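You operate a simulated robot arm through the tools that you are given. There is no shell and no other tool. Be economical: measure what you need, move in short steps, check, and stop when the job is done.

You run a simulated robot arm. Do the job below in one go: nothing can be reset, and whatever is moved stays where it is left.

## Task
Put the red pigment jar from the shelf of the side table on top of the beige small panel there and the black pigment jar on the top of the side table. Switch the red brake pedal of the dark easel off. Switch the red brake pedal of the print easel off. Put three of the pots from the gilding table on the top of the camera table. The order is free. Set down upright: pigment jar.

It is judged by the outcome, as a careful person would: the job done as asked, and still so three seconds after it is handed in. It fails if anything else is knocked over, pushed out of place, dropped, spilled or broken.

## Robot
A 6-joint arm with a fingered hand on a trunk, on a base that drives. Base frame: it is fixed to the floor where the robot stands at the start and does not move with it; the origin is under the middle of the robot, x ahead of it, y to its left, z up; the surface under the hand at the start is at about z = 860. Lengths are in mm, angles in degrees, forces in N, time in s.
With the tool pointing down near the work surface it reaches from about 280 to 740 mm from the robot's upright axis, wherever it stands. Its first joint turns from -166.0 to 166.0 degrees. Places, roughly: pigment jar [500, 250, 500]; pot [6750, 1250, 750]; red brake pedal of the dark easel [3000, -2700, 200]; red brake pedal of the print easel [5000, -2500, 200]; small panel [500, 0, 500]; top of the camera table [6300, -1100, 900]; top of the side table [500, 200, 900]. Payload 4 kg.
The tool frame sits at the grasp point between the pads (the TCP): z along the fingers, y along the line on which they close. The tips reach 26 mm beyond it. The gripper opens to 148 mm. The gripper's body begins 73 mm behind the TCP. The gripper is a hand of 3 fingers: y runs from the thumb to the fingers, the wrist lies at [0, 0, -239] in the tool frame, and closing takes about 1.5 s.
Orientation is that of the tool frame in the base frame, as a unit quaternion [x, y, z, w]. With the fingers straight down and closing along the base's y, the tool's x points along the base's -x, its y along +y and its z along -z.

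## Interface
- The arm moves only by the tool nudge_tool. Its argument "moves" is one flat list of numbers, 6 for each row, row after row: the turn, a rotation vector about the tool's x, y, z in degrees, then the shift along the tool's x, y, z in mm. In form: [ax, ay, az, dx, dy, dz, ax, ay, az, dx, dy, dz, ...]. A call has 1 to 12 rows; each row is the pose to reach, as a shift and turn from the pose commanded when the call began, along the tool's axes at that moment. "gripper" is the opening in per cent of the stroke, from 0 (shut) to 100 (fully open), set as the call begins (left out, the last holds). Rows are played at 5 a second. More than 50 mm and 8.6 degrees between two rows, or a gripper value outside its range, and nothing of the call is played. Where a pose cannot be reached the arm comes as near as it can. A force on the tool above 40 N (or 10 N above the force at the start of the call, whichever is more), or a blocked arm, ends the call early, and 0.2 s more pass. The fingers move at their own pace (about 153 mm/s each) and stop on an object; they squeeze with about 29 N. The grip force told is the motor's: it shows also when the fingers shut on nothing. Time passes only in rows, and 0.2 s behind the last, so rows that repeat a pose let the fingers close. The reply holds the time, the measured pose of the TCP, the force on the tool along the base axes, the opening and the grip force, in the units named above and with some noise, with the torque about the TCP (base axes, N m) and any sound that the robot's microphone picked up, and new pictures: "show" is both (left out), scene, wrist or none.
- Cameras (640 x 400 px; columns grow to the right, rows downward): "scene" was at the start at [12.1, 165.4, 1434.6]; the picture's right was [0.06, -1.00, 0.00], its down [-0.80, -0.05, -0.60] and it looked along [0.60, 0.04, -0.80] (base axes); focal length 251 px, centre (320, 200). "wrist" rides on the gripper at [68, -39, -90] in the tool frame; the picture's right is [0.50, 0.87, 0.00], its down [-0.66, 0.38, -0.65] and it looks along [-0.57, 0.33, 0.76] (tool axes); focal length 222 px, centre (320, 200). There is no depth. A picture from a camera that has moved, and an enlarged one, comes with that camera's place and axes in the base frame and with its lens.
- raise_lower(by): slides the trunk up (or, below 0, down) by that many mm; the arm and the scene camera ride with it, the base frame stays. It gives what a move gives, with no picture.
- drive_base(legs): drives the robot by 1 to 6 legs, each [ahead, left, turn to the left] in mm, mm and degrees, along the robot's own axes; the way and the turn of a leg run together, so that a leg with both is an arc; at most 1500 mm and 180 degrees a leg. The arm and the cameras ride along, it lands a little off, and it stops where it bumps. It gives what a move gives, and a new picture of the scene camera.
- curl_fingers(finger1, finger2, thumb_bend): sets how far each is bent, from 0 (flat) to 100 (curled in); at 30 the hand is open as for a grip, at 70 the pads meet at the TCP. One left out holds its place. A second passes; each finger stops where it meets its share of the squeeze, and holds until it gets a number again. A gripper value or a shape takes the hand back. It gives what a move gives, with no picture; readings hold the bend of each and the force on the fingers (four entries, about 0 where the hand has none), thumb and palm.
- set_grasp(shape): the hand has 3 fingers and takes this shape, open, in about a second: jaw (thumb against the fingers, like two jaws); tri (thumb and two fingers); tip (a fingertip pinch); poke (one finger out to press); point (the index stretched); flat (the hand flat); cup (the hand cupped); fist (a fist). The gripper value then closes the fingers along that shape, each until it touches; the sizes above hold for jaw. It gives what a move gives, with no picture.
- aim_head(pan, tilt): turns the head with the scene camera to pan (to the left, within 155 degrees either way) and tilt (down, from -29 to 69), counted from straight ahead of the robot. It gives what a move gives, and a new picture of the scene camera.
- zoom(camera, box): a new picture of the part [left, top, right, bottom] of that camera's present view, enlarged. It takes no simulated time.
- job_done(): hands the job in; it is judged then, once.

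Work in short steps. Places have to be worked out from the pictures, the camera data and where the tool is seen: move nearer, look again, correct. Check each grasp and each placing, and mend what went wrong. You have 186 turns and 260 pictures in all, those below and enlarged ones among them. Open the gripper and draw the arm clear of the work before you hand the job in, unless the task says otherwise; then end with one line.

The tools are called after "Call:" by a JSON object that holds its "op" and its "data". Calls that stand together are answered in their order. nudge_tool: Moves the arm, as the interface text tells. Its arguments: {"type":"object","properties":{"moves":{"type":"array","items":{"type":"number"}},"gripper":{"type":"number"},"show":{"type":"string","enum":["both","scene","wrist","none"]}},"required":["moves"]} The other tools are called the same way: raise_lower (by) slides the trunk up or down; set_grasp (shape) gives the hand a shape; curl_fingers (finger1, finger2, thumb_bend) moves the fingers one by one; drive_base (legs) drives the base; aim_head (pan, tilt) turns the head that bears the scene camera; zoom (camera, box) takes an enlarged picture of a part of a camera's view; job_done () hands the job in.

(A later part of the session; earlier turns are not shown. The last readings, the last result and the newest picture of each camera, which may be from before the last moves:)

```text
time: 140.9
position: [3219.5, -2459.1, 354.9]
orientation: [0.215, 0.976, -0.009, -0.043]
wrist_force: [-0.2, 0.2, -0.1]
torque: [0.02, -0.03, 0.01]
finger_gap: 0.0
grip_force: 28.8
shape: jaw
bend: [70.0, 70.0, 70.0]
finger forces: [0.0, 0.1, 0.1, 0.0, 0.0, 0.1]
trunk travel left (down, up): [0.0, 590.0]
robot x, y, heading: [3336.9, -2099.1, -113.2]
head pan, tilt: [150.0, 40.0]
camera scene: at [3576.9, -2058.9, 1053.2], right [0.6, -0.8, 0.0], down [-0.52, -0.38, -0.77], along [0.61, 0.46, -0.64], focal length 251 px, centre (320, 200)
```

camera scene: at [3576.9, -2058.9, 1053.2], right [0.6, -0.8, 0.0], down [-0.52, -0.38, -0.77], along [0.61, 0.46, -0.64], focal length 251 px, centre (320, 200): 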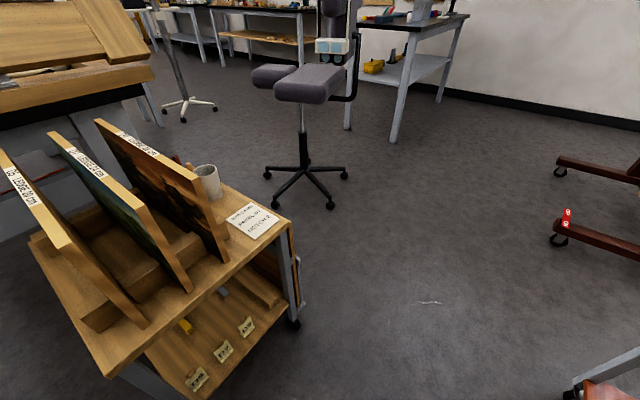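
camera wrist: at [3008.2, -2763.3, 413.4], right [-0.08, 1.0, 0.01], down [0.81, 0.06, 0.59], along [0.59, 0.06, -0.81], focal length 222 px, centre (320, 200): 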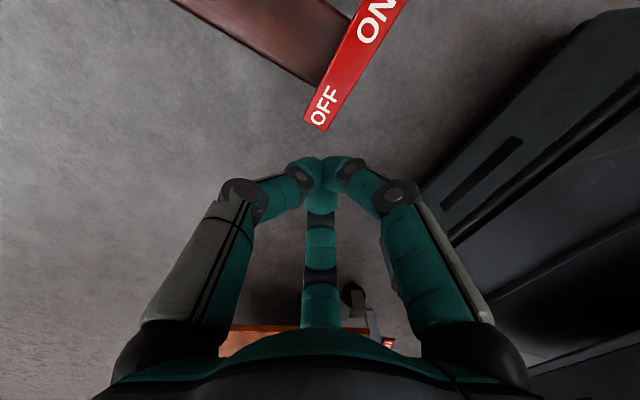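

The cart stands fine and there is room. I turn to face +x, then drive to about x=5100, and look at the print easel.

Call:
{"op": "drive_base", "data": {"legs": [[0, 0, 113]]}}

Call:
{"op": "drive_base", "data": {"legs": [[1500, 0, 0], [0, 150, 0]]}}

Call:
{"op": "aim_head", "data": {"pan": -60, "tilt": 35}}

```text
time: 146.1
position: [3713.5, -2059.5, 355.5]
orientation: [-0.705, 0.708, -0.041, -0.015]
wrist_force: [-0.6, -1.2, 0.3]
torque: [-0.01, 0.04, 0.0]
finger_gap: 0.0
grip_force: 29.6
shape: jaw
bend: [70.0, 70.0, 70.0]
finger forces: [0.1, 0.0, 0.0, 0.1, 0.0, 0.0]
trunk travel left (down, up): [0.0, 590.0]
robot x, y, heading: [3341.5, -2100.6, 1.4]
head pan, tilt: [150.0, 40.0]
camera scene: at [3198.4, -1900.7, 1053.2], right [0.48, 0.88, 0.0], down [0.56, -0.31, -0.77], along [-0.67, 0.37, -0.64], focal length 251 px, centre (320, 200)
```

scene: 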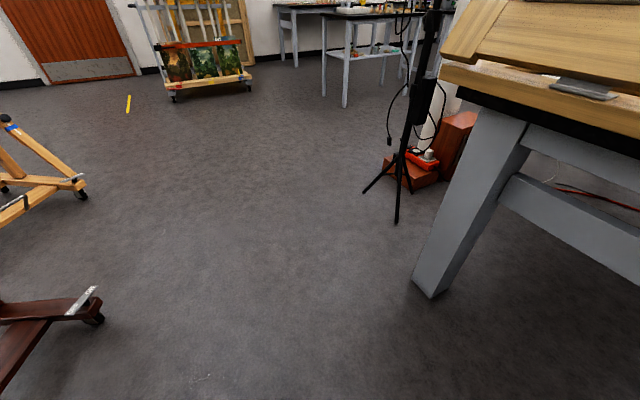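

```text
time: 154.6
position: [5220.7, -1823.6, 354.3]
orientation: [0.719, -0.694, 0.041, 0.015]
wrist_force: [-1.1, 0.7, 0.6]
torque: [0.02, 0.04, -0.01]
finger_gap: 0.0
grip_force: 29.2
shape: jaw
bend: [70.0, 70.0, 70.0]
finger forces: [0.0, 0.0, 0.1, 0.0, 0.0, 0.0]
trunk travel left (down, up): [0.0, 590.0]
robot x, y, heading: [4849.6, -1880.1, 3.8]
head pan, tilt: [150.0, 40.0]
camera scene: at [4699.7, -1684.4, 1053.2], right [0.44, 0.9, 0.0], down [0.58, -0.29, -0.77], along [-0.69, 0.34, -0.64], focal length 251 px, centre (320, 200)
```

scene: 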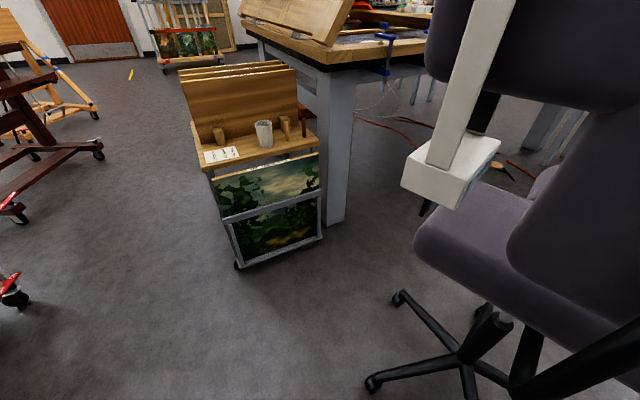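

```text
time: 157.6
position: [5220.3, -1824.3, 355.0]
orientation: [0.72, -0.693, 0.041, 0.013]
wrist_force: [-0.2, -0.3, -0.8]
torque: [-0.05, 0.0, 0.0]
finger_gap: 0.0
grip_force: 29.2
shape: jaw
bend: [70.0, 70.0, 70.0]
finger forces: [0.1, 0.0, 0.1, 0.0, 0.0, 0.0]
trunk travel left (down, up): [0.0, 590.0]
robot x, y, heading: [4847.8, -1882.2, 3.4]
head pan, tilt: [-60.0, 35.0]
camera scene: at [4824.7, -1795.4, 1060.8], right [-0.83, -0.55, 0.0], down [-0.32, 0.48, -0.82], along [0.45, -0.68, -0.57], focal length 251 px, centre (320, 200)
```

scene: 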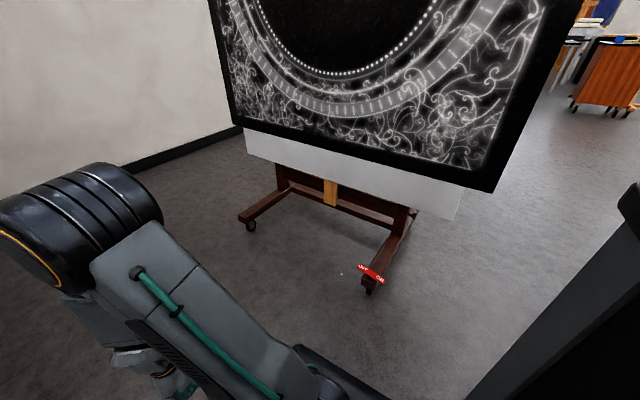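

Call:
{"op": "zoom", "data": {"camera": "scene", "box": [330, 245, 410, 305]}}

```text
6.67 times, centred on (370, 275) of scene
camera zoom: at [4824.7, -1795.4, 1060.8], right [-0.83, -0.55, 0.0], down [-0.32, 0.48, -0.82], along [0.45, -0.68, -0.57], focal length 1675 px, centre (-13, -300)
```

zoom: 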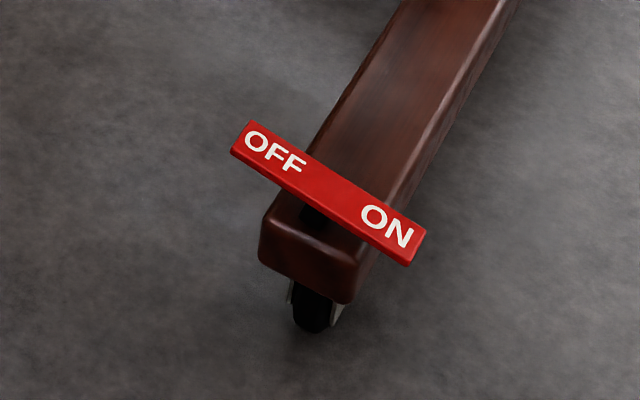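

OFF is the east end at ≈(5070,-2509,185), ON pressed at the west. I turn to face −y and strafe in front of it, then extend the hand again.

Call:
{"op": "drive_base", "data": {"legs": [[0, 0, -93.4], [0, 195, 0]]}}

Call:
{"op": "nudge_tool", "data": {"moves": [0, 0, 0, 0, -40, 10, 0, 0, 0, 0, -80, 20, 0, 0, 0, 0, -120, 30, 0, 0, 0, 0, -150, 40], "show": "none"}}

Call:
{"op": "aim_head", "data": {"pan": 0, "tilt": 40}}

```text
time: 163.2
position: [5070.7, -2260.3, 355.5]
orientation: [0.026, 0.999, -0.016, -0.04]
wrist_force: [0.3, 0.8, 0.3]
torque: [-0.01, -0.01, -0.02]
finger_gap: 0.0
grip_force: 28.8
shape: jaw
bend: [70.0, 70.0, 70.0]
finger forces: [0.1, 0.0, 0.0, 0.0, 0.0, 0.0]
trunk travel left (down, up): [0.0, 590.0]
robot x, y, heading: [5047.4, -1881.3, -91.3]
head pan, tilt: [-60.0, 35.0]
camera scene: at [5132.3, -1870.4, 1060.8], right [-0.48, 0.88, 0.0], down [0.5, 0.27, -0.82], along [-0.72, -0.39, -0.57], focal length 251 px, centre (320, 200)
```

scene: 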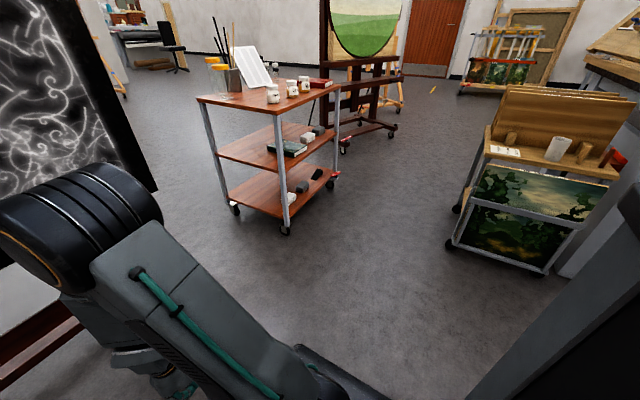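

```text
time: 164.2
position: [5058.9, -2410.9, 321.0]
orientation: [0.027, 0.999, -0.016, -0.041]
wrist_force: [1.1, -0.5, 0.0]
torque: [0.02, 0.01, 0.0]
finger_gap: 0.0
grip_force: 29.4
shape: jaw
bend: [70.0, 70.0, 70.0]
finger forces: [0.1, 0.0, 0.0, 0.0, 0.1, 0.0]
trunk travel left (down, up): [0.0, 590.0]
robot x, y, heading: [5049.2, -1884.0, -91.4]
head pan, tilt: [-60.0, 35.0]
```

```text
time: 165.5
position: [5058.3, -2411.3, 320.6]
orientation: [0.026, 0.999, -0.016, -0.04]
wrist_force: [-0.6, 0.7, 0.7]
torque: [0.02, -0.01, -0.02]
finger_gap: 0.0
grip_force: 28.8
shape: jaw
bend: [70.0, 70.0, 70.0]
finger forces: [0.1, 0.0, 0.0, 0.0, 0.1, 0.1]
trunk travel left (down, up): [0.0, 590.0]
robot x, y, heading: [5046.9, -1882.2, -91.4]
head pan, tilt: [0.0, 40.0]
camera scene: at [5207.5, -1913.3, 1053.2], right [-1.0, 0.03, 0.0], down [0.02, 0.64, -0.77], along [-0.02, -0.77, -0.64], focal length 251 px, centre (320, 200)
```

scene: 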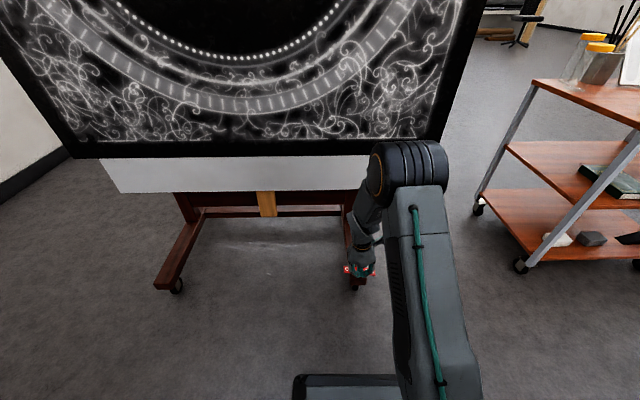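

The canvas hangs well behind the pedal, so the elbow has room. I check the wrist view for the exact offset.

Call:
{"op": "zoom", "data": {"camera": "wrist", "box": [0, 0, 640, 400]}}

Call:
{"op": "zoom", "data": {"camera": "scene", "box": [310, 220, 430, 300]}}

```text
1.00 times, centred on (320, 200) of wrist (not enlarged: the box is as wide or as high as the picture)
camera zoom: at [4996.6, -2442.9, 415.6], right [-0.45, 0.89, 0.01], down [0.72, 0.36, 0.59], along [0.52, 0.27, -0.81], focal length 222 px, centre (320, 200)
```

zoom: 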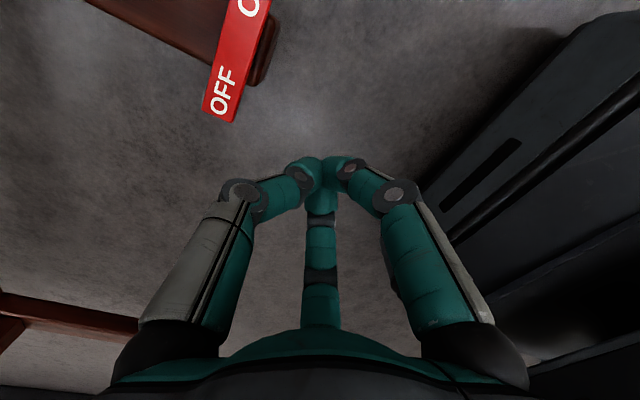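

```text
5.00 times, centred on (370, 260) of scene
camera zoom: at [5207.5, -1913.3, 1053.2], right [-1.0, 0.03, 0.0], down [0.02, 0.64, -0.77], along [-0.02, -0.77, -0.64], focal length 1256 px, centre (70, -100)
```

zoom: 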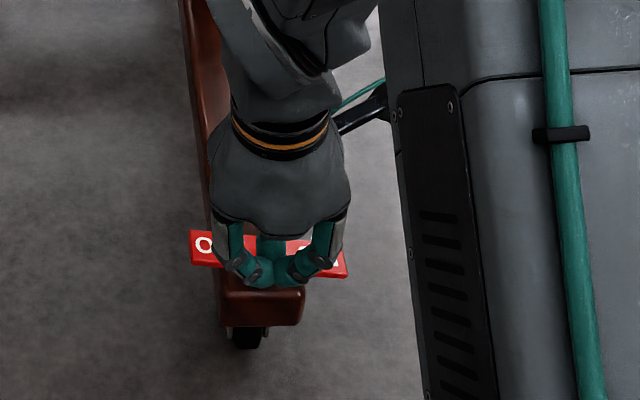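

OFF centre ≈(5072,-2505). Allowing for drift while lowering, I drive 91 ahead and 27 left, then lower part way.

Call:
{"op": "drive_base", "data": {"legs": [[91, 27, 0]]}}

Call:
{"op": "nudge_tool", "data": {"moves": [0, 0, 0, 0, 0, 40, 0, 0, 0, 0, 0, 80, 0, 0, 0, 0, 0, 105], "show": "wrist"}}

Call:
{"op": "zoom", "data": {"camera": "scene", "box": [310, 230, 430, 310]}}

```text
time: 166.7
position: [5083.5, -2503.0, 319.7]
orientation: [0.026, 0.999, -0.015, -0.04]
wrist_force: [-1.0, 0.4, 0.3]
torque: [-0.01, 0.01, 0.04]
finger_gap: 0.0
grip_force: 29.3
shape: jaw
bend: [70.0, 70.0, 70.0]
finger forces: [0.0, 0.0, 0.0, 0.0, 0.0, 0.1]
trunk travel left (down, up): [0.0, 590.0]
robot x, y, heading: [5070.8, -1973.1, -91.3]
head pan, tilt: [0.0, 40.0]
camera scene: at [5232.2, -2004.9, 1053.2], right [-1.0, 0.02, 0.0], down [0.02, 0.64, -0.77], along [-0.02, -0.77, -0.64], focal length 251 px, centre (320, 200)
```

scene: 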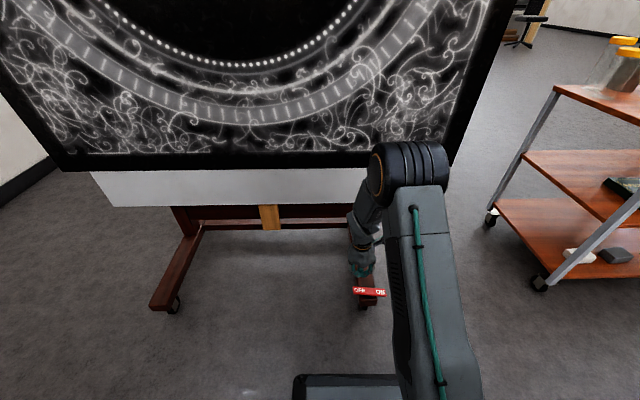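

```text
time: 167.4
position: [5072.3, -2505.5, 215.7]
orientation: [0.026, 0.999, -0.015, -0.04]
wrist_force: [-0.1, 1.4, 1.5]
torque: [0.04, -0.03, -0.01]
finger_gap: 0.0
grip_force: 29.0
shape: jaw
bend: [70.0, 70.0, 70.0]
finger forces: [0.0, 0.0, 0.0, 0.0, 0.0, 0.1]
trunk travel left (down, up): [0.0, 590.0]
robot x, y, heading: [5070.1, -1978.5, -91.3]
head pan, tilt: [0.0, 40.0]
camera wrist: at [5010.4, -2536.7, 310.7], right [-0.45, 0.89, 0.01], down [0.72, 0.36, 0.59], along [0.52, 0.27, -0.81], focal length 222 px, centre (320, 200)
```

wrist: 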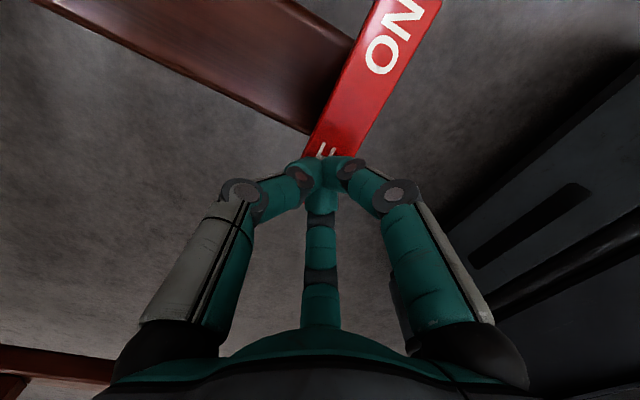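

```text
5.00 times, centred on (370, 270) of scene
camera zoom: at [5232.1, -2004.8, 1053.3], right [-1.0, 0.02, 0.0], down [0.02, 0.64, -0.77], along [-0.02, -0.77, -0.64], focal length 1256 px, centre (70, -150)
```

zoom: 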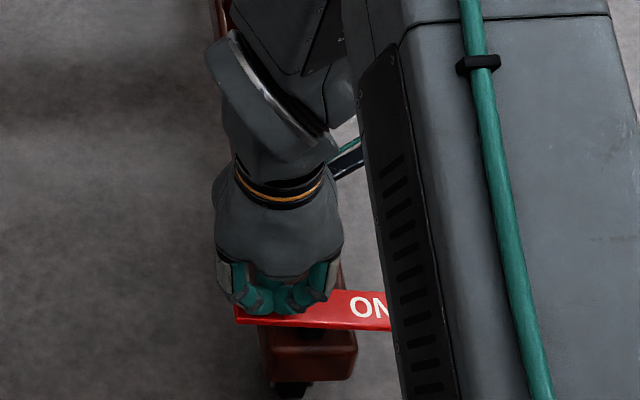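

The tip is just touching above OFF. I press down in small rows until it stops.

Call:
{"op": "nudge_tool", "data": {"moves": [0, 0, 0, 0, 0, 5, 0, 0, 0, 0, 0, 10, 0, 0, 0, 0, 0, 14, 0, 0, 0, 0, 0, 18, 0, 0, 0, 0, 0, 22, 0, 0, 0, 0, 0, 26], "show": "none"}}

Call:
{"op": "zoom", "data": {"camera": "scene", "box": [310, 230, 430, 310]}}

```text
time: 168.5
position: [5073.7, -2505.3, 201.9]
orientation: [0.027, 0.999, -0.018, -0.039]
wrist_force: [1.1, 9.3, 30.7]
torque: [0.24, 0.14, -0.05]
finger_gap: 0.0
grip_force: 28.8
shape: jaw
bend: [70.0, 70.0, 70.0]
finger forces: [0.1, 0.0, 0.0, 0.0, 0.0, 0.0]
trunk travel left (down, up): [0.0, 590.0]
robot x, y, heading: [5068.0, -1974.5, -91.7]
head pan, tilt: [0.0, 40.0]
stopped in row 5: the force on the tool passed its limit at 46 N (the readings are from after the stop); the commanded pose is now the measured one
```

```text
5.00 times, centred on (370, 270) of scene
camera zoom: at [5232.2, -2003.2, 1053.7], right [-1.0, 0.02, 0.0], down [0.02, 0.64, -0.77], along [-0.02, -0.77, -0.64], focal length 1256 px, centre (70, -150)
```

zoom: 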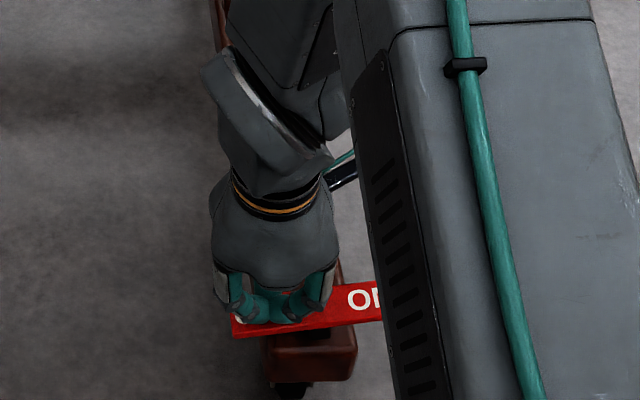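

It slopes to OFF now. I raise and verify.

Call:
{"op": "nudge_tool", "data": {"moves": [0, 0, 0, 0, 0, -40, 0, 0, 0, 0, 0, -80, 0, 0, 0, 0, 0, -120, 0, 0, 0, 0, 0, -150], "show": "wrist"}}

Call:
{"op": "zoom", "data": {"camera": "scene", "box": [310, 230, 430, 310]}}

```text
time: 169.5
position: [5085.2, -2503.0, 348.4]
orientation: [0.026, 0.999, -0.018, -0.04]
wrist_force: [-1.4, -0.4, 0.0]
torque: [0.02, 0.01, -0.02]
finger_gap: 0.0
grip_force: 29.0
shape: jaw
bend: [70.0, 70.0, 70.0]
finger forces: [0.0, 0.0, 0.0, 0.1, 0.0, 0.0]
trunk travel left (down, up): [0.0, 590.0]
robot x, y, heading: [5071.3, -1976.8, -91.5]
head pan, tilt: [0.0, 40.0]
camera wrist: at [5024.3, -2535.1, 443.9], right [-0.45, 0.89, 0.01], down [0.72, 0.36, 0.59], along [0.52, 0.27, -0.81], focal length 222 px, centre (320, 200)
```

wrist: 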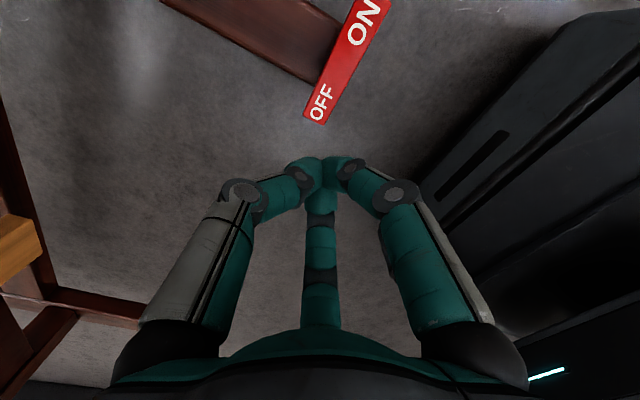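

```text
5.00 times, centred on (370, 270) of scene
camera zoom: at [5232.2, -2005.0, 1053.1], right [-1.0, 0.02, 0.0], down [0.02, 0.64, -0.77], along [-0.02, -0.77, -0.64], focal length 1256 px, centre (70, -150)
```

zoom: 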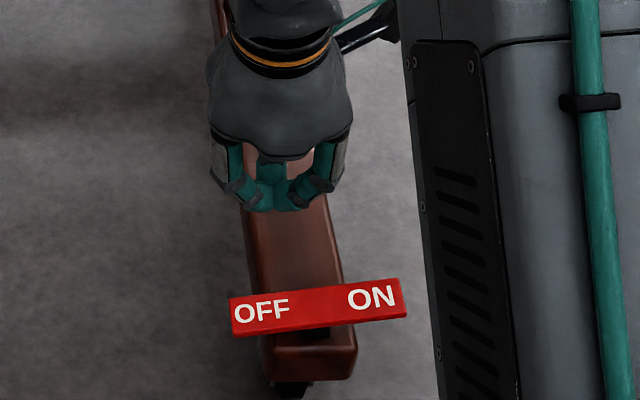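

The second pedal is OFF too. Now for the pots: I back off 200, raise the trunk and survey camera table and gilding table.

Call:
{"op": "drive_base", "data": {"legs": [[-150, 0, 0]]}}

Call:
{"op": "raise_lower", "data": {"by": 400}}

Call:
{"op": "aim_head", "data": {"pan": 110, "tilt": 25}}

Call:
{"op": "aim_head", "data": {"pan": 155, "tilt": 20}}

```text
time: 170.8
position: [5088.3, -2353.8, 348.8]
orientation: [0.027, 0.999, -0.017, -0.04]
wrist_force: [-0.5, 0.5, 0.2]
torque: [0.01, -0.02, 0.01]
finger_gap: 0.2
grip_force: 29.4
shape: jaw
bend: [70.0, 70.0, 70.0]
finger forces: [0.0, 0.0, 0.0, 0.0, 0.1, 0.0]
trunk travel left (down, up): [0.0, 590.0]
robot x, y, heading: [5076.6, -1823.9, -91.7]
head pan, tilt: [0.0, 40.0]
camera scene: at [5235.9, -1855.8, 1053.2], right [-1.0, 0.03, 0.0], down [0.02, 0.64, -0.77], along [-0.02, -0.77, -0.64], focal length 251 px, centre (320, 200)
```

scene: 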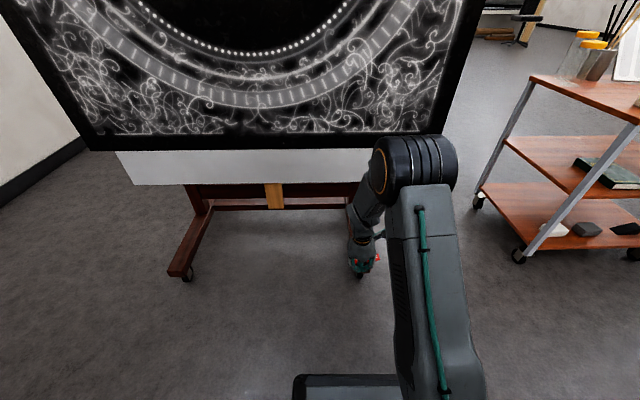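

```text
time: 174.7
position: [5089.4, -2354.6, 748.1]
orientation: [0.028, 0.999, -0.017, -0.04]
wrist_force: [-0.7, -0.3, 0.3]
torque: [0.02, -0.01, -0.02]
finger_gap: 0.0
grip_force: 28.6
shape: jaw
bend: [70.0, 70.0, 70.0]
finger forces: [0.0, 0.0, 0.0, 0.1, 0.0, 0.0]
trunk travel left (down, up): [-400.0, 190.0]
robot x, y, heading: [5076.8, -1821.5, -91.4]
head pan, tilt: [0.0, 40.0]
```

```text
time: 176.5
position: [5090.4, -2354.0, 748.5]
orientation: [0.027, 0.999, -0.017, -0.039]
wrist_force: [0.3, 0.3, -0.2]
torque: [0.0, -0.01, 0.01]
finger_gap: 0.1
grip_force: 28.8
shape: jaw
bend: [70.0, 70.0, 70.0]
finger forces: [0.0, 0.1, 0.1, 0.0, 0.0, 0.0]
trunk travel left (down, up): [-400.0, 190.0]
robot x, y, heading: [5079.0, -1827.7, -91.5]
head pan, tilt: [110.0, 25.0]
camera scene: at [5325.5, -1741.6, 1476.5], right [0.32, -0.95, 0.0], down [-0.4, -0.13, -0.91], along [0.86, 0.29, -0.42], focal length 251 px, centre (320, 200)
```

scene: 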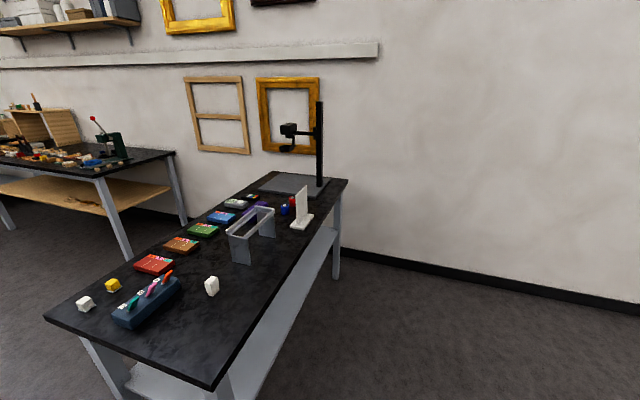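

```text
time: 177.7
position: [5088.4, -2354.1, 748.3]
orientation: [0.028, 0.999, -0.017, -0.041]
wrist_force: [0.0, -0.9, 0.4]
torque: [0.01, 0.0, 0.02]
finger_gap: 0.0
grip_force: 29.2
shape: jaw
bend: [70.0, 70.0, 70.0]
finger forces: [0.0, 0.1, 0.0, 0.1, 0.0, 0.0]
trunk travel left (down, up): [-400.0, 190.0]
robot x, y, heading: [5076.2, -1828.7, -91.2]
head pan, tilt: [154.7, 20.0]
camera scene: at [5280.1, -1687.7, 1484.6], right [0.89, -0.45, 0.0], down [-0.15, -0.31, -0.94], along [0.42, 0.84, -0.34], focal length 251 px, centre (320, 200)
```

scene: 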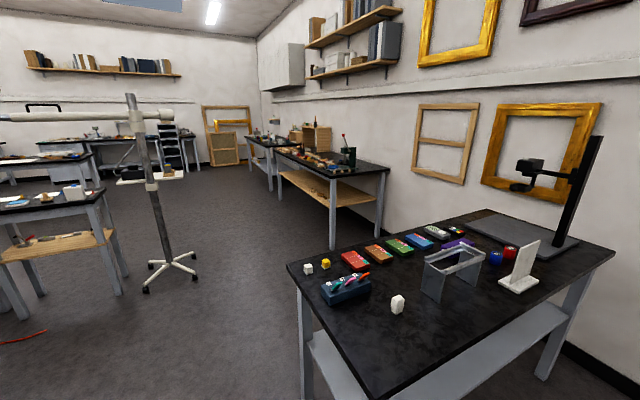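

Camera table: x 5555–6970, y −1400…−830, free space at its near corner. I zoom on the gilding table for the pots.

Call:
{"op": "zoom", "data": {"camera": "scene", "box": [230, 110, 410, 222]}}

Call:
{"op": "zoom", "data": {"camera": "scene", "box": [270, 200, 640, 400]}}

```text
3.56 times, centred on (320, 166) of scene
camera zoom: at [5280.1, -1687.7, 1484.6], right [0.89, -0.45, 0.0], down [-0.15, -0.31, -0.94], along [0.42, 0.84, -0.34], focal length 893 px, centre (320, 321)
```

zoom: 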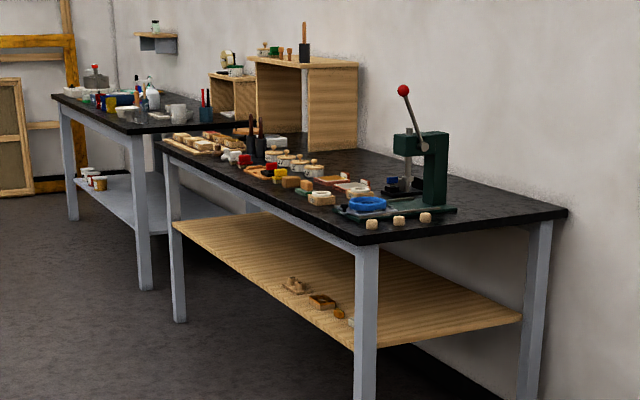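

```text
1.73 times, centred on (455, 300) of scene
camera zoom: at [5280.1, -1687.7, 1484.6], right [0.89, -0.45, 0.0], down [-0.15, -0.31, -0.94], along [0.42, 0.84, -0.34], focal length 435 px, centre (86, 27)
```

zoom: 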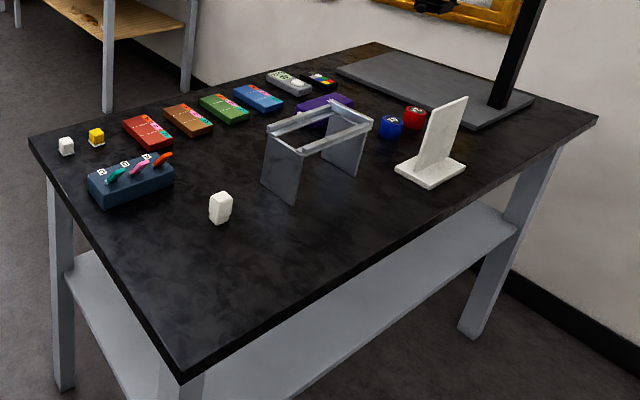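

The pots stand along the near side of the gilding table, about (6700,1380). To see the way past the chair, I pull the hand in and turn to face +x.

Call:
{"op": "nudge_tool", "data": {"moves": [0, 0, 0, 0, 40, -10, 0, 0, 0, 0, 80, -20, 0, 0, 0, 0, 120, -30, 0, 0, 0, 0, 150, -40], "show": "none"}}

Call:
{"op": "drive_base", "data": {"legs": [[0, 0, 91]]}}

Call:
{"op": "aim_head", "data": {"pan": 90, "tilt": 40}}

```text
time: 178.7
position: [5099.6, -2203.5, 783.0]
orientation: [0.028, 0.999, -0.016, -0.04]
wrist_force: [-0.5, 0.2, -0.4]
torque: [-0.01, 0.01, -0.01]
finger_gap: 0.0
grip_force: 28.8
shape: jaw
bend: [70.0, 70.0, 70.0]
finger forces: [0.1, 0.0, 0.0, 0.0, 0.0, 0.0]
trunk travel left (down, up): [-400.0, 190.0]
robot x, y, heading: [5075.3, -1824.7, -91.7]
head pan, tilt: [154.7, 20.0]
```

```text
time: 182.9
position: [5454.5, -1796.9, 783.5]
orientation: [-0.693, 0.719, -0.04, -0.015]
wrist_force: [0.1, -0.6, -0.2]
torque: [0.02, 0.0, 0.01]
finger_gap: 0.0
grip_force: 28.6
shape: jaw
bend: [70.0, 70.0, 70.0]
finger forces: [0.0, 0.1, 0.0, 0.0, 0.1, 0.0]
trunk travel left (down, up): [-400.0, 190.0]
robot x, y, heading: [5077.2, -1827.2, -0.2]
head pan, tilt: [154.7, 20.0]
camera scene: at [4932.9, -1624.3, 1484.6], right [0.43, 0.9, 0.0], down [0.31, -0.15, -0.94], along [-0.85, 0.41, -0.34], focal length 251 px, centre (320, 200)
```

scene: 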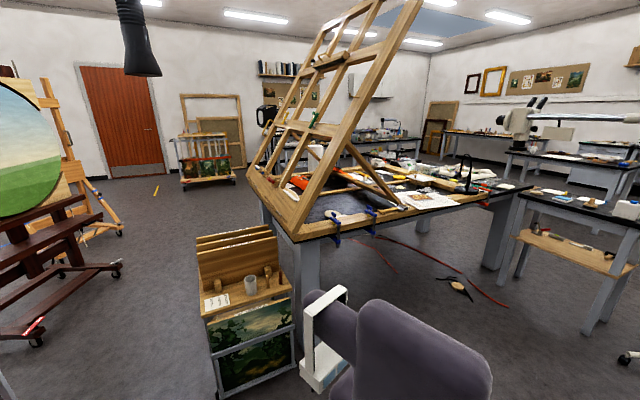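

```text
time: 184.3
position: [5454.3, -1796.3, 782.1]
orientation: [-0.693, 0.719, -0.041, -0.016]
wrist_force: [-0.4, 1.6, 1.0]
torque: [0.0, -0.01, -0.01]
finger_gap: 0.0
grip_force: 28.9
shape: jaw
bend: [70.0, 70.0, 70.0]
finger forces: [0.0, 0.0, 0.1, 0.0, 0.1, 0.0]
trunk travel left (down, up): [-400.0, 190.0]
robot x, y, heading: [5076.1, -1827.8, -0.4]
head pan, tilt: [90.0, 40.0]
camera scene: at [5017.4, -1579.8, 1453.2], right [1.0, -0.01, 0.0], down [-0.01, -0.64, -0.77], along [0.01, 0.77, -0.64], focal length 251 px, centre (320, 200)
```

scene: 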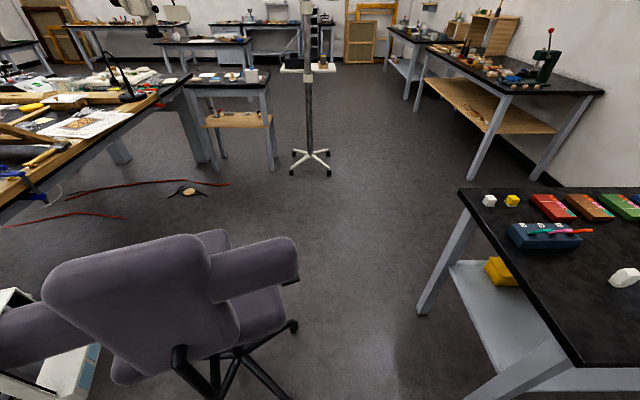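

Between chair (x<4940) and camera table (x>5545) there is a ~600 mm gap. I turn to +y, centre at x≈5240 and go through in stages.

Call:
{"op": "drive_base", "data": {"legs": [[0, 0, 90.3], [0, -165, 0]]}}

Call:
{"op": "aim_head", "data": {"pan": 0, "tilt": 50}}

```text
time: 189.6
position: [5208.0, -1449.5, 782.1]
orientation: [0.999, -0.008, 0.039, -0.019]
wrist_force: [0.1, -1.3, -0.3]
torque: [0.01, 0.0, 0.01]
finger_gap: 0.1
grip_force: 28.8
shape: jaw
bend: [70.0, 70.0, 70.0]
finger forces: [0.0, 0.0, 0.0, 0.0, 0.0, 0.0]
trunk travel left (down, up): [-400.0, 190.0]
robot x, y, heading: [5248.7, -1822.3, 90.6]
head pan, tilt: [90.0, 40.0]
camera scene: at [4997.6, -1887.3, 1453.2], right [-0.01, 1.0, 0.0], down [0.64, 0.01, -0.77], along [-0.77, -0.01, -0.64], focal length 251 px, centre (320, 200)
```

scene: 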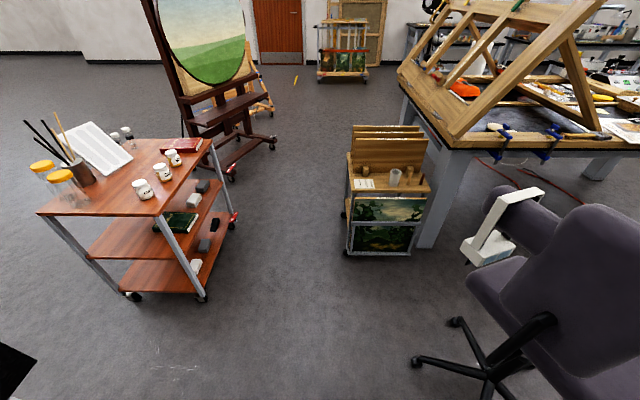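

```text
time: 191.2
position: [5207.4, -1447.7, 782.6]
orientation: [0.999, -0.01, 0.04, -0.018]
wrist_force: [-0.2, 1.1, 0.3]
torque: [0.02, -0.01, 0.01]
finger_gap: 0.1
grip_force: 28.9
shape: jaw
bend: [70.0, 70.0, 70.0]
finger forces: [0.0, 0.1, 0.0, 0.1, 0.0, 0.0]
trunk travel left (down, up): [-400.0, 190.0]
robot x, y, heading: [5245.0, -1827.8, 90.7]
head pan, tilt: [0.0, 50.0]
camera scene: at [5081.9, -1809.4, 1439.0], right [1.0, 0.01, 0.0], down [0.01, -0.77, -0.64], along [-0.01, 0.64, -0.77], focal length 251 px, centre (320, 200)
```

scene: 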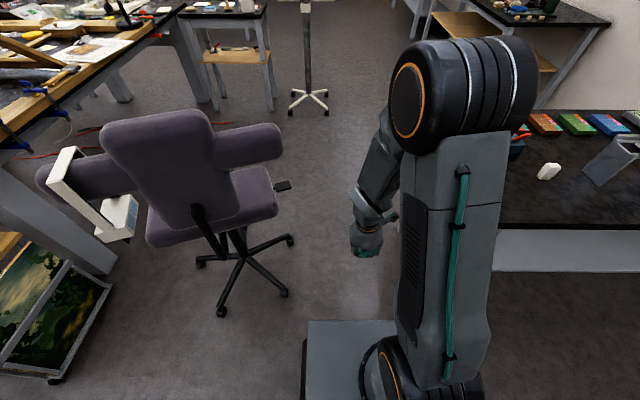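

Margins are ~100 mm to the chair and ~75 mm to the table. I drive forward through.

Call:
{"op": "drive_base", "data": {"legs": [[700, 0, -0.7], [800, 0, 0]]}}

Call:
{"op": "aim_head", "data": {"pan": -20, "tilt": 30}}

```text
time: 199.1
position: [5223.1, 73.4, 781.9]
orientation: [0.999, -0.023, 0.04, -0.017]
wrist_force: [0.1, 0.2, 0.1]
torque: [0.0, 0.0, 0.0]
finger_gap: 0.1
grip_force: 28.7
shape: jaw
bend: [70.0, 70.0, 70.0]
finger forces: [0.0, 0.0, 0.0, 0.1, 0.1, 0.0]
trunk travel left (down, up): [-400.0, 190.0]
robot x, y, heading: [5249.5, -305.0, 89.0]
head pan, tilt: [0.0, 50.0]
camera scene: at [5087.1, -284.0, 1439.0], right [1.0, -0.02, 0.0], down [-0.01, -0.77, -0.64], along [0.01, 0.64, -0.77], focal length 251 px, centre (320, 200)
```

scene: 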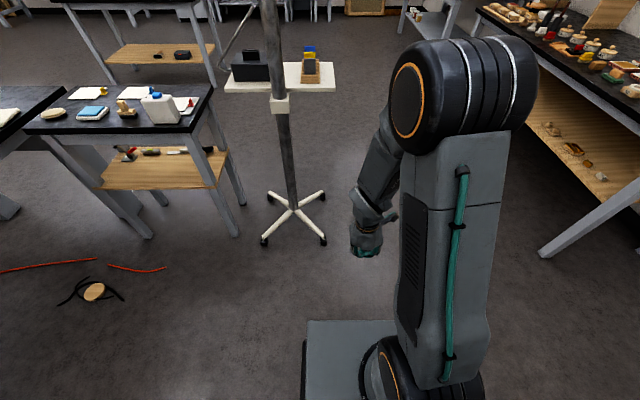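

```text
time: 199.9
position: [5222.4, 73.2, 782.7]
orientation: [0.999, -0.022, 0.039, -0.017]
wrist_force: [-0.3, 0.8, -0.2]
torque: [0.03, 0.03, -0.02]
finger_gap: 0.0
grip_force: 29.3
shape: jaw
bend: [70.0, 70.0, 70.0]
finger forces: [0.0, 0.0, 0.0, 0.0, 0.1, 0.0]
trunk travel left (down, up): [-400.0, 190.0]
robot x, y, heading: [5250.2, -306.1, 89.0]
head pan, tilt: [-20.0, 30.0]
camera scene: at [5118.1, -276.5, 1468.5], right [0.93, -0.36, 0.0], down [-0.18, -0.47, -0.87], along [0.31, 0.81, -0.5], focal length 251 px, centre (320, 200)
```

scene: 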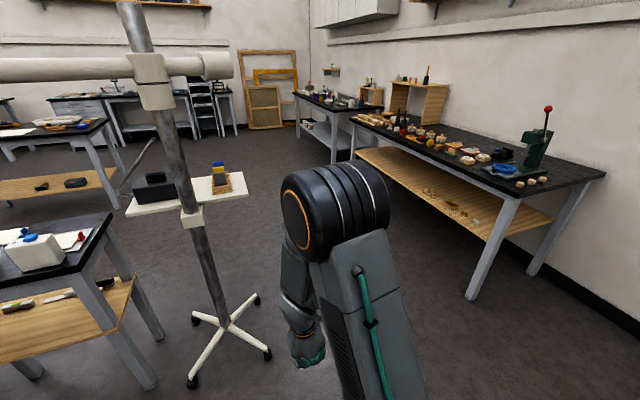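

I move right to clear the stand and zoom in on the pots.

Call:
{"op": "drive_base", "data": {"legs": [[0, -450, 0], [700, 0, 0]]}}

Call:
{"op": "aim_head", "data": {"pan": -50, "tilt": 35}}

Call:
{"op": "zoom", "data": {"camera": "scene", "box": [160, 60, 480, 260]}}

```text
time: 206.1
position: [5676.5, 758.3, 782.2]
orientation: [0.999, -0.012, 0.039, -0.017]
wrist_force: [0.0, -0.4, 0.7]
torque: [-0.01, -0.04, 0.0]
finger_gap: 0.0
grip_force: 29.3
shape: jaw
bend: [70.0, 70.0, 70.0]
finger forces: [0.1, 0.0, 0.1, 0.1, 0.1, 0.1]
trunk travel left (down, up): [-400.0, 190.0]
robot x, y, heading: [5711.0, 379.3, 90.3]
head pan, tilt: [-20.0, 30.0]
camera scene: at [5578.7, 406.4, 1468.6], right [0.94, -0.34, 0.0], down [-0.17, -0.47, -0.87], along [0.29, 0.81, -0.5], focal length 251 px, centre (320, 200)
```

scene: 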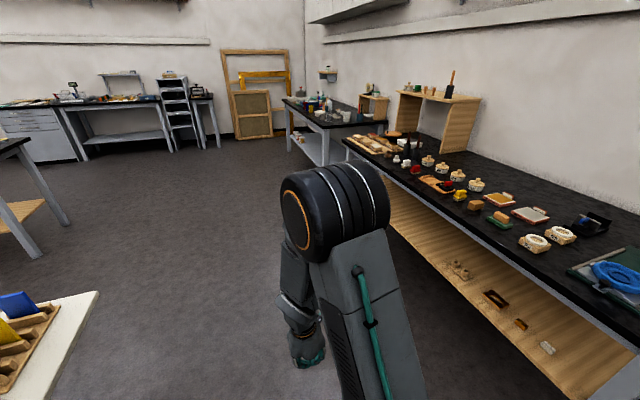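

```text
time: 207.0
position: [5675.5, 758.3, 783.0]
orientation: [0.999, -0.013, 0.039, -0.018]
wrist_force: [0.0, 0.1, -0.4]
torque: [-0.03, -0.01, 0.0]
finger_gap: 0.0
grip_force: 28.3
shape: jaw
bend: [70.0, 70.0, 70.0]
finger forces: [0.0, 0.1, 0.1, 0.0, 0.1, 0.1]
trunk travel left (down, up): [-400.0, 190.0]
robot x, y, heading: [5716.6, 379.4, 90.0]
head pan, tilt: [-50.0, 35.0]
camera scene: at [5615.3, 378.3, 1460.8], right [0.65, -0.76, 0.0], down [-0.44, -0.37, -0.82], along [0.63, 0.53, -0.57], focal length 251 px, centre (320, 200)
```

scene: 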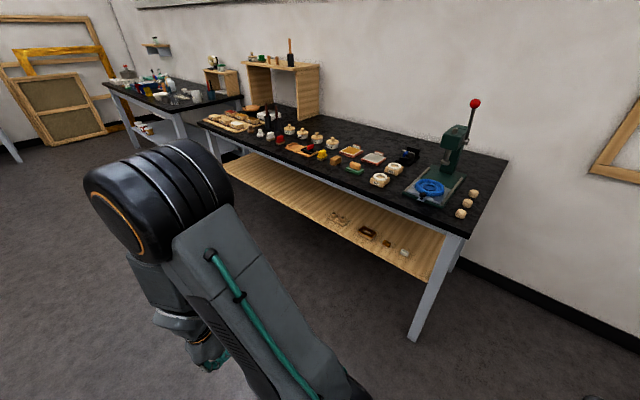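

```text
2.00 times, centred on (320, 160) of scene
camera zoom: at [5615.3, 378.3, 1460.8], right [0.65, -0.76, 0.0], down [-0.44, -0.37, -0.82], along [0.63, 0.53, -0.57], focal length 502 px, centre (320, 280)
```

zoom: 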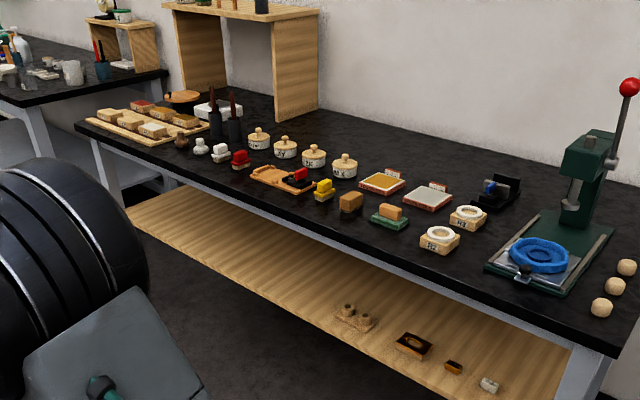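

Four lidded pots stand in a row at x≈6763, y≈1254, 1372, 1494, 1621. I drive abreast of them, turn to face the table and raise the hand, squaring its tilt.

Call:
{"op": "drive_base", "data": {"legs": [[880, 0, 0], [0, 0, -90]]}}

Call:
{"op": "nudge_tool", "data": {"moves": [0, 0, 0, 0, 0, -45, 0, 0, 0, 0, 0, -90, 0, 0, 0, 0, 0, -135, -0.7, -1.5, 0, 0, 0, -180, -1.4, -3, 0, 0, 0, -225, -2, -4.5, 0, 0, 0, -270, -2, -4.5, 0, 0, -40, -300], "gripper": 100, "show": "none"}}

Call:
{"op": "aim_head", "data": {"pan": -5, "tilt": 30}}

```text
time: 215.5
position: [6094.6, 1309.6, 782.1]
orientation: [-0.695, 0.717, -0.041, -0.016]
wrist_force: [0.4, -0.2, -0.5]
torque: [-0.02, 0.02, 0.02]
finger_gap: 0.0
grip_force: 29.1
shape: jaw
bend: [70.0, 70.0, 70.0]
finger forces: [0.0, 0.0, 0.0, 0.1, 0.0, 0.1]
trunk travel left (down, up): [-400.0, 190.0]
robot x, y, heading: [5716.2, 1276.0, -0.1]
head pan, tilt: [-50.0, 35.0]
camera scene: at [5713.4, 1370.2, 1460.8], right [-0.77, -0.64, 0.0], down [-0.37, 0.44, -0.82], along [0.53, -0.63, -0.57], focal length 251 px, centre (320, 200)
```

scene: 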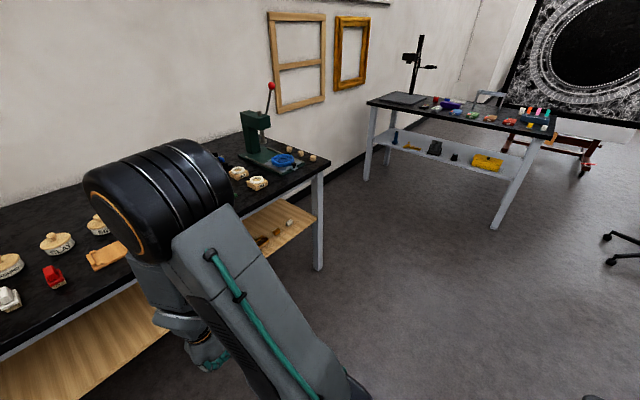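

```text
time: 217.1
position: [6075.1, 1408.3, 1023.9]
orientation: [-0.689, 0.725, -0.014, 0.001]
wrist_force: [-0.9, -0.3, -0.2]
torque: [-0.01, 0.02, -0.03]
finger_gap: 148.0
grip_force: 0.2
shape: jaw
bend: [30.0, 30.0, 30.0]
finger forces: [0.0, 0.0, 0.0, 0.1, 0.0, 0.0]
out of reach, approached as far as the arm can: row 3, 4, 5, 6, 7
trunk travel left (down, up): [-400.0, 190.0]
robot x, y, heading: [5717.4, 1277.3, 0.2]
head pan, tilt: [-50.0, 35.0]
```

```text
time: 218.2
position: [6076.1, 1409.0, 1023.3]
orientation: [-0.689, 0.725, -0.014, 0.002]
wrist_force: [-0.1, -0.3, 1.2]
torque: [0.0, -0.02, 0.02]
finger_gap: 147.8
grip_force: 0.0
shape: jaw
bend: [30.0, 30.0, 30.0]
finger forces: [0.0, 0.1, 0.1, 0.0, 0.0, 0.0]
trunk travel left (down, up): [-400.0, 190.0]
robot x, y, heading: [5716.3, 1278.4, -0.2]
head pan, tilt: [-5.0, 30.0]
camera scene: at [5746.9, 1429.7, 1468.6], right [-0.09, -1.0, 0.0], down [-0.5, 0.04, -0.87], along [0.86, -0.08, -0.5], focal length 251 px, centre (320, 200)
```

scene: 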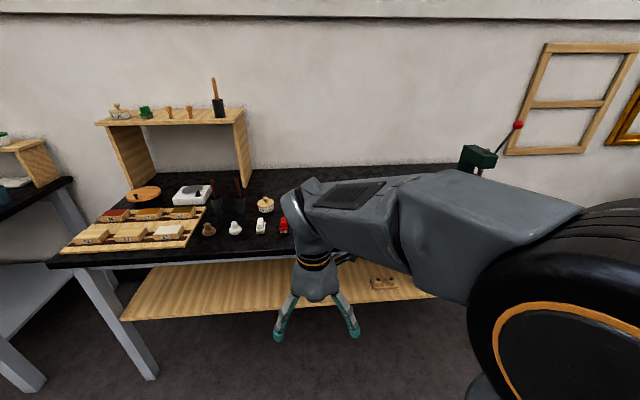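

Orientation is nearly square. I extend the hand 200 forward, 70 left, 30 up, which is the arm's comfortable zone, and check with the wrist camera.

Call:
{"op": "nudge_tool", "data": {"moves": [0, 0, 0, -14, -40, -6, 0, 0, 0, -28, -80, -12, 0, 0, 0, -42, -120, -18, 0, 0, 0, -56, -160, -24, 0, 0, 0, -70, -200, -30], "show": "wrist"}}

```text
time: 219.4
position: [6237.2, 1511.0, 1010.3]
orientation: [-0.684, 0.729, -0.017, 0.009]
wrist_force: [-0.4, 0.5, 0.5]
torque: [0.04, -0.02, -0.04]
finger_gap: 147.8
grip_force: 0.0
shape: jaw
bend: [30.0, 30.0, 30.0]
finger forces: [0.0, 0.1, 0.1, 0.0, 0.0, 0.1]
out of reach, approached as far as the arm can: row 1, 2, 3, 4, 5
trunk travel left (down, up): [-400.0, 190.0]
robot x, y, heading: [5717.3, 1276.0, -0.1]
head pan, tilt: [-5.0, 30.0]
camera wrist: at [6268.4, 1441.6, 1102.5], right [-0.9, -0.45, -0.03], down [-0.36, 0.69, 0.63], along [-0.26, 0.58, -0.77], focal length 222 px, centre (320, 200)
```

wrist: 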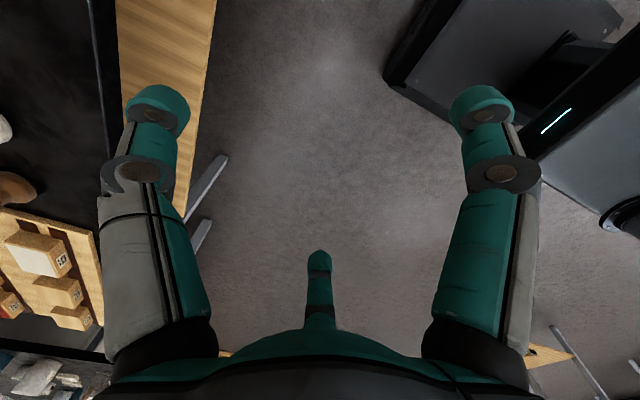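

This roll leaves the wrist near its limit. I roll back +90° to the starting orientation (camera looking forward).

Call:
{"op": "nudge_tool", "data": {"moves": [0, 0, 7.5, 0, 0, 0, 0, 0, 15, 0, 0, 0, 0, 0, 22.5, 0, 0, -5, 0, 0, 30, 0, 0, -10, 0, 0, 37.5, 0, 0, -15, 0, 0, 45, 0, 0, -20, 0, 0, 52.5, 0, 0, -25, 0, 0, 60, 0, 0, -30, 0, 0, 67.5, 0, 0, -30, 0, 0, 75, 0, 0, -30, 0, 0, 82.5, 0, 0, -30, 0, 0, 90, 0, 0, -30], "show": "none"}}

```text
time: 222.0
position: [6236.4, 1509.2, 1044.1]
orientation: [0.016, 1.0, 0.0, 0.001]
wrist_force: [-0.6, 0.1, 0.2]
torque: [0.0, 0.01, -0.01]
finger_gap: 147.9
grip_force: 0.0
shape: jaw
bend: [30.0, 30.0, 30.0]
finger forces: [0.1, 0.0, 0.0, 0.0, 0.1, 0.0]
trunk travel left (down, up): [-400.0, 190.0]
robot x, y, heading: [5718.6, 1278.8, 0.1]
head pan, tilt: [-5.0, 30.0]
```

Now straight down at the comfortable orientation. I drive forward 390 and look.

Call:
{"op": "drive_base", "data": {"legs": [[390, 0, 0]]}}

Call:
{"op": "zoom", "data": {"camera": "wrist", "box": [0, 0, 640, 400]}}

```text
time: 224.4
position: [6617.6, 1502.3, 1042.5]
orientation: [0.019, 1.0, -0.001, 0.002]
wrist_force: [0.3, 0.1, -0.2]
torque: [0.03, 0.03, 0.01]
finger_gap: 148.0
grip_force: 0.0
shape: jaw
bend: [30.0, 30.0, 30.0]
finger forces: [0.0, 0.0, 0.1, 0.0, 0.0, 0.0]
trunk travel left (down, up): [-400.0, 190.0]
robot x, y, heading: [6096.6, 1274.8, -0.5]
head pan, tilt: [-5.0, 30.0]
camera scene: at [6128.0, 1427.7, 1468.6], right [-0.1, -1.0, 0.0], down [-0.5, 0.05, -0.87], along [0.86, -0.08, -0.5], focal length 251 px, centre (320, 200)
```

scene: 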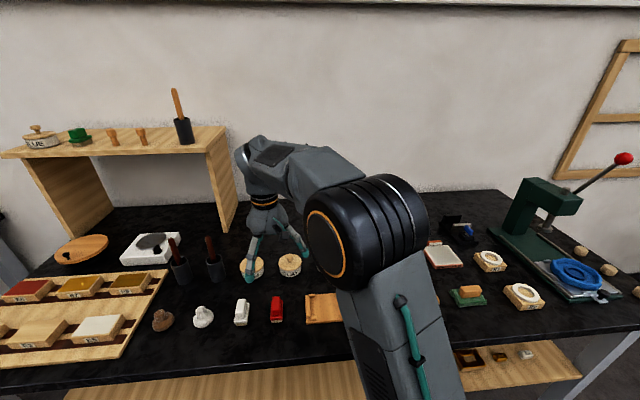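

```text
1.00 times, centred on (320, 200) of wrist (not enlarged: the box is as wide or as high as the picture)
camera zoom: at [6548.9, 1466.7, 1132.4], right [-0.47, 0.88, 0.0], down [0.67, 0.35, 0.65], along [0.58, 0.3, -0.76], focal length 222 px, centre (320, 200)
```

zoom: 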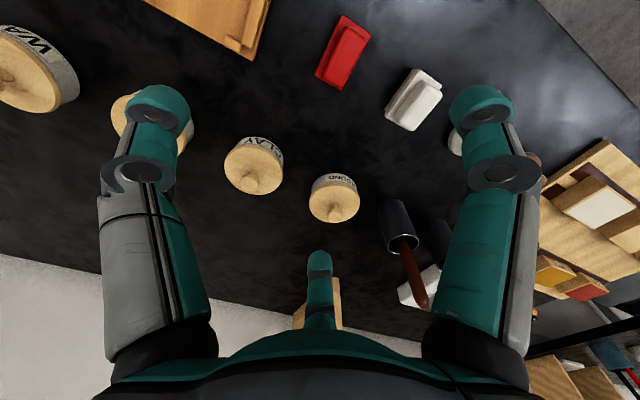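

Seen: pots GROUND ≈(6709,1578), CLAY ≈(6714,1465), then two more toward WAX; lids at z≈912, diameter ~76. I turn the hand 30° so no digit points at a neighbour, move above GROUND and narrow the opening.

Call:
{"op": "nudge_tool", "data": {"moves": [0, 0, 7.5, -22, 20, 0, 0, 0, 15, -44, 40, 0, 0, 0, 22.5, -66, 60, 15, 0, 0, 30, -88, 80, 30, 0, 0, 30, -88, 80, 45], "gripper": 62, "show": "wrist"}}

```text
time: 225.6
position: [6708.0, 1581.6, 996.7]
orientation: [0.278, 0.961, 0.0, 0.001]
wrist_force: [-0.2, 0.2, 0.9]
torque: [-0.03, 0.0, 0.03]
finger_gap: 92.3
grip_force: 0.1
shape: jaw
bend: [31.0, 31.0, 70.0]
finger forces: [0.0, 0.1, 0.0, 0.1, 0.1, 0.0]
trunk travel left (down, up): [-400.0, 190.0]
robot x, y, heading: [6095.4, 1272.8, -0.3]
head pan, tilt: [-5.0, 30.0]
camera wrist: at [6630.2, 1584.4, 1086.4], right [0.04, 1.0, 0.0], down [0.76, -0.03, 0.65], along [0.65, -0.03, -0.76], focal length 222 px, centre (320, 200)
```

wrist: 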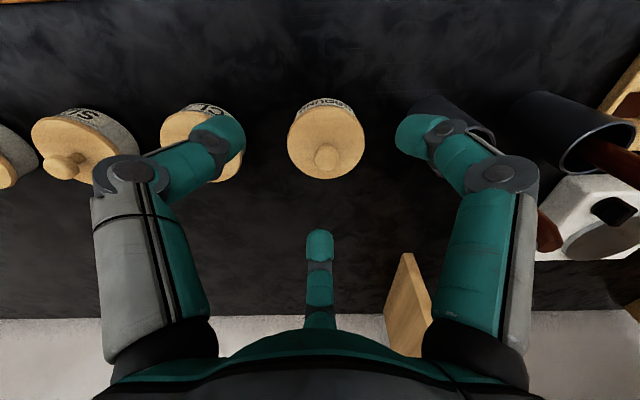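

GROUND is at ≈(6717,1585), radius ~33. I centre, narrow to ~78 and descend.

Call:
{"op": "nudge_tool", "data": {"moves": [0, 0, 0, -6, 7.3, 0, 0, 0, 0, -6, 7.3, 30, 0, 0, 0, -6, 7.3, 60], "gripper": 53, "show": "wrist"}}

```text
time: 226.4
position: [6718.2, 1584.6, 937.0]
orientation: [0.277, 0.961, 0.0, 0.0]
wrist_force: [0.3, -0.8, -1.1]
torque: [-0.01, 0.01, 0.01]
finger_gap: 79.1
grip_force: 0.1
shape: jaw
bend: [35.0, 35.0, 70.0]
finger forces: [0.0, 0.0, 0.1, 0.0, 0.1, 0.0]
trunk travel left (down, up): [-400.0, 190.0]
robot x, y, heading: [6104.0, 1271.4, -0.7]
head pan, tilt: [-5.0, 30.0]
camera wrist: at [6639.5, 1588.3, 1026.6], right [0.04, 1.0, 0.0], down [0.75, -0.03, 0.66], along [0.65, -0.03, -0.76], focal length 222 px, centre (320, 200)
```

wrist: 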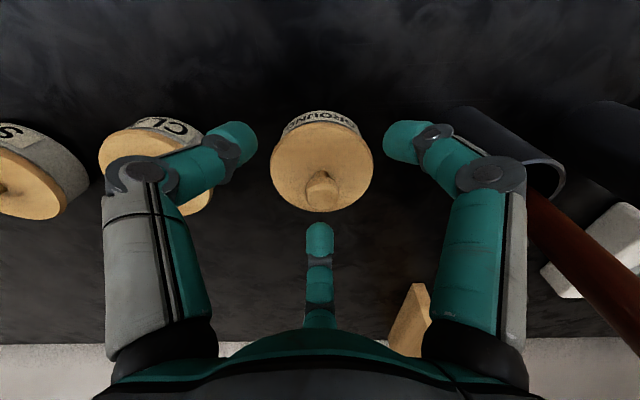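

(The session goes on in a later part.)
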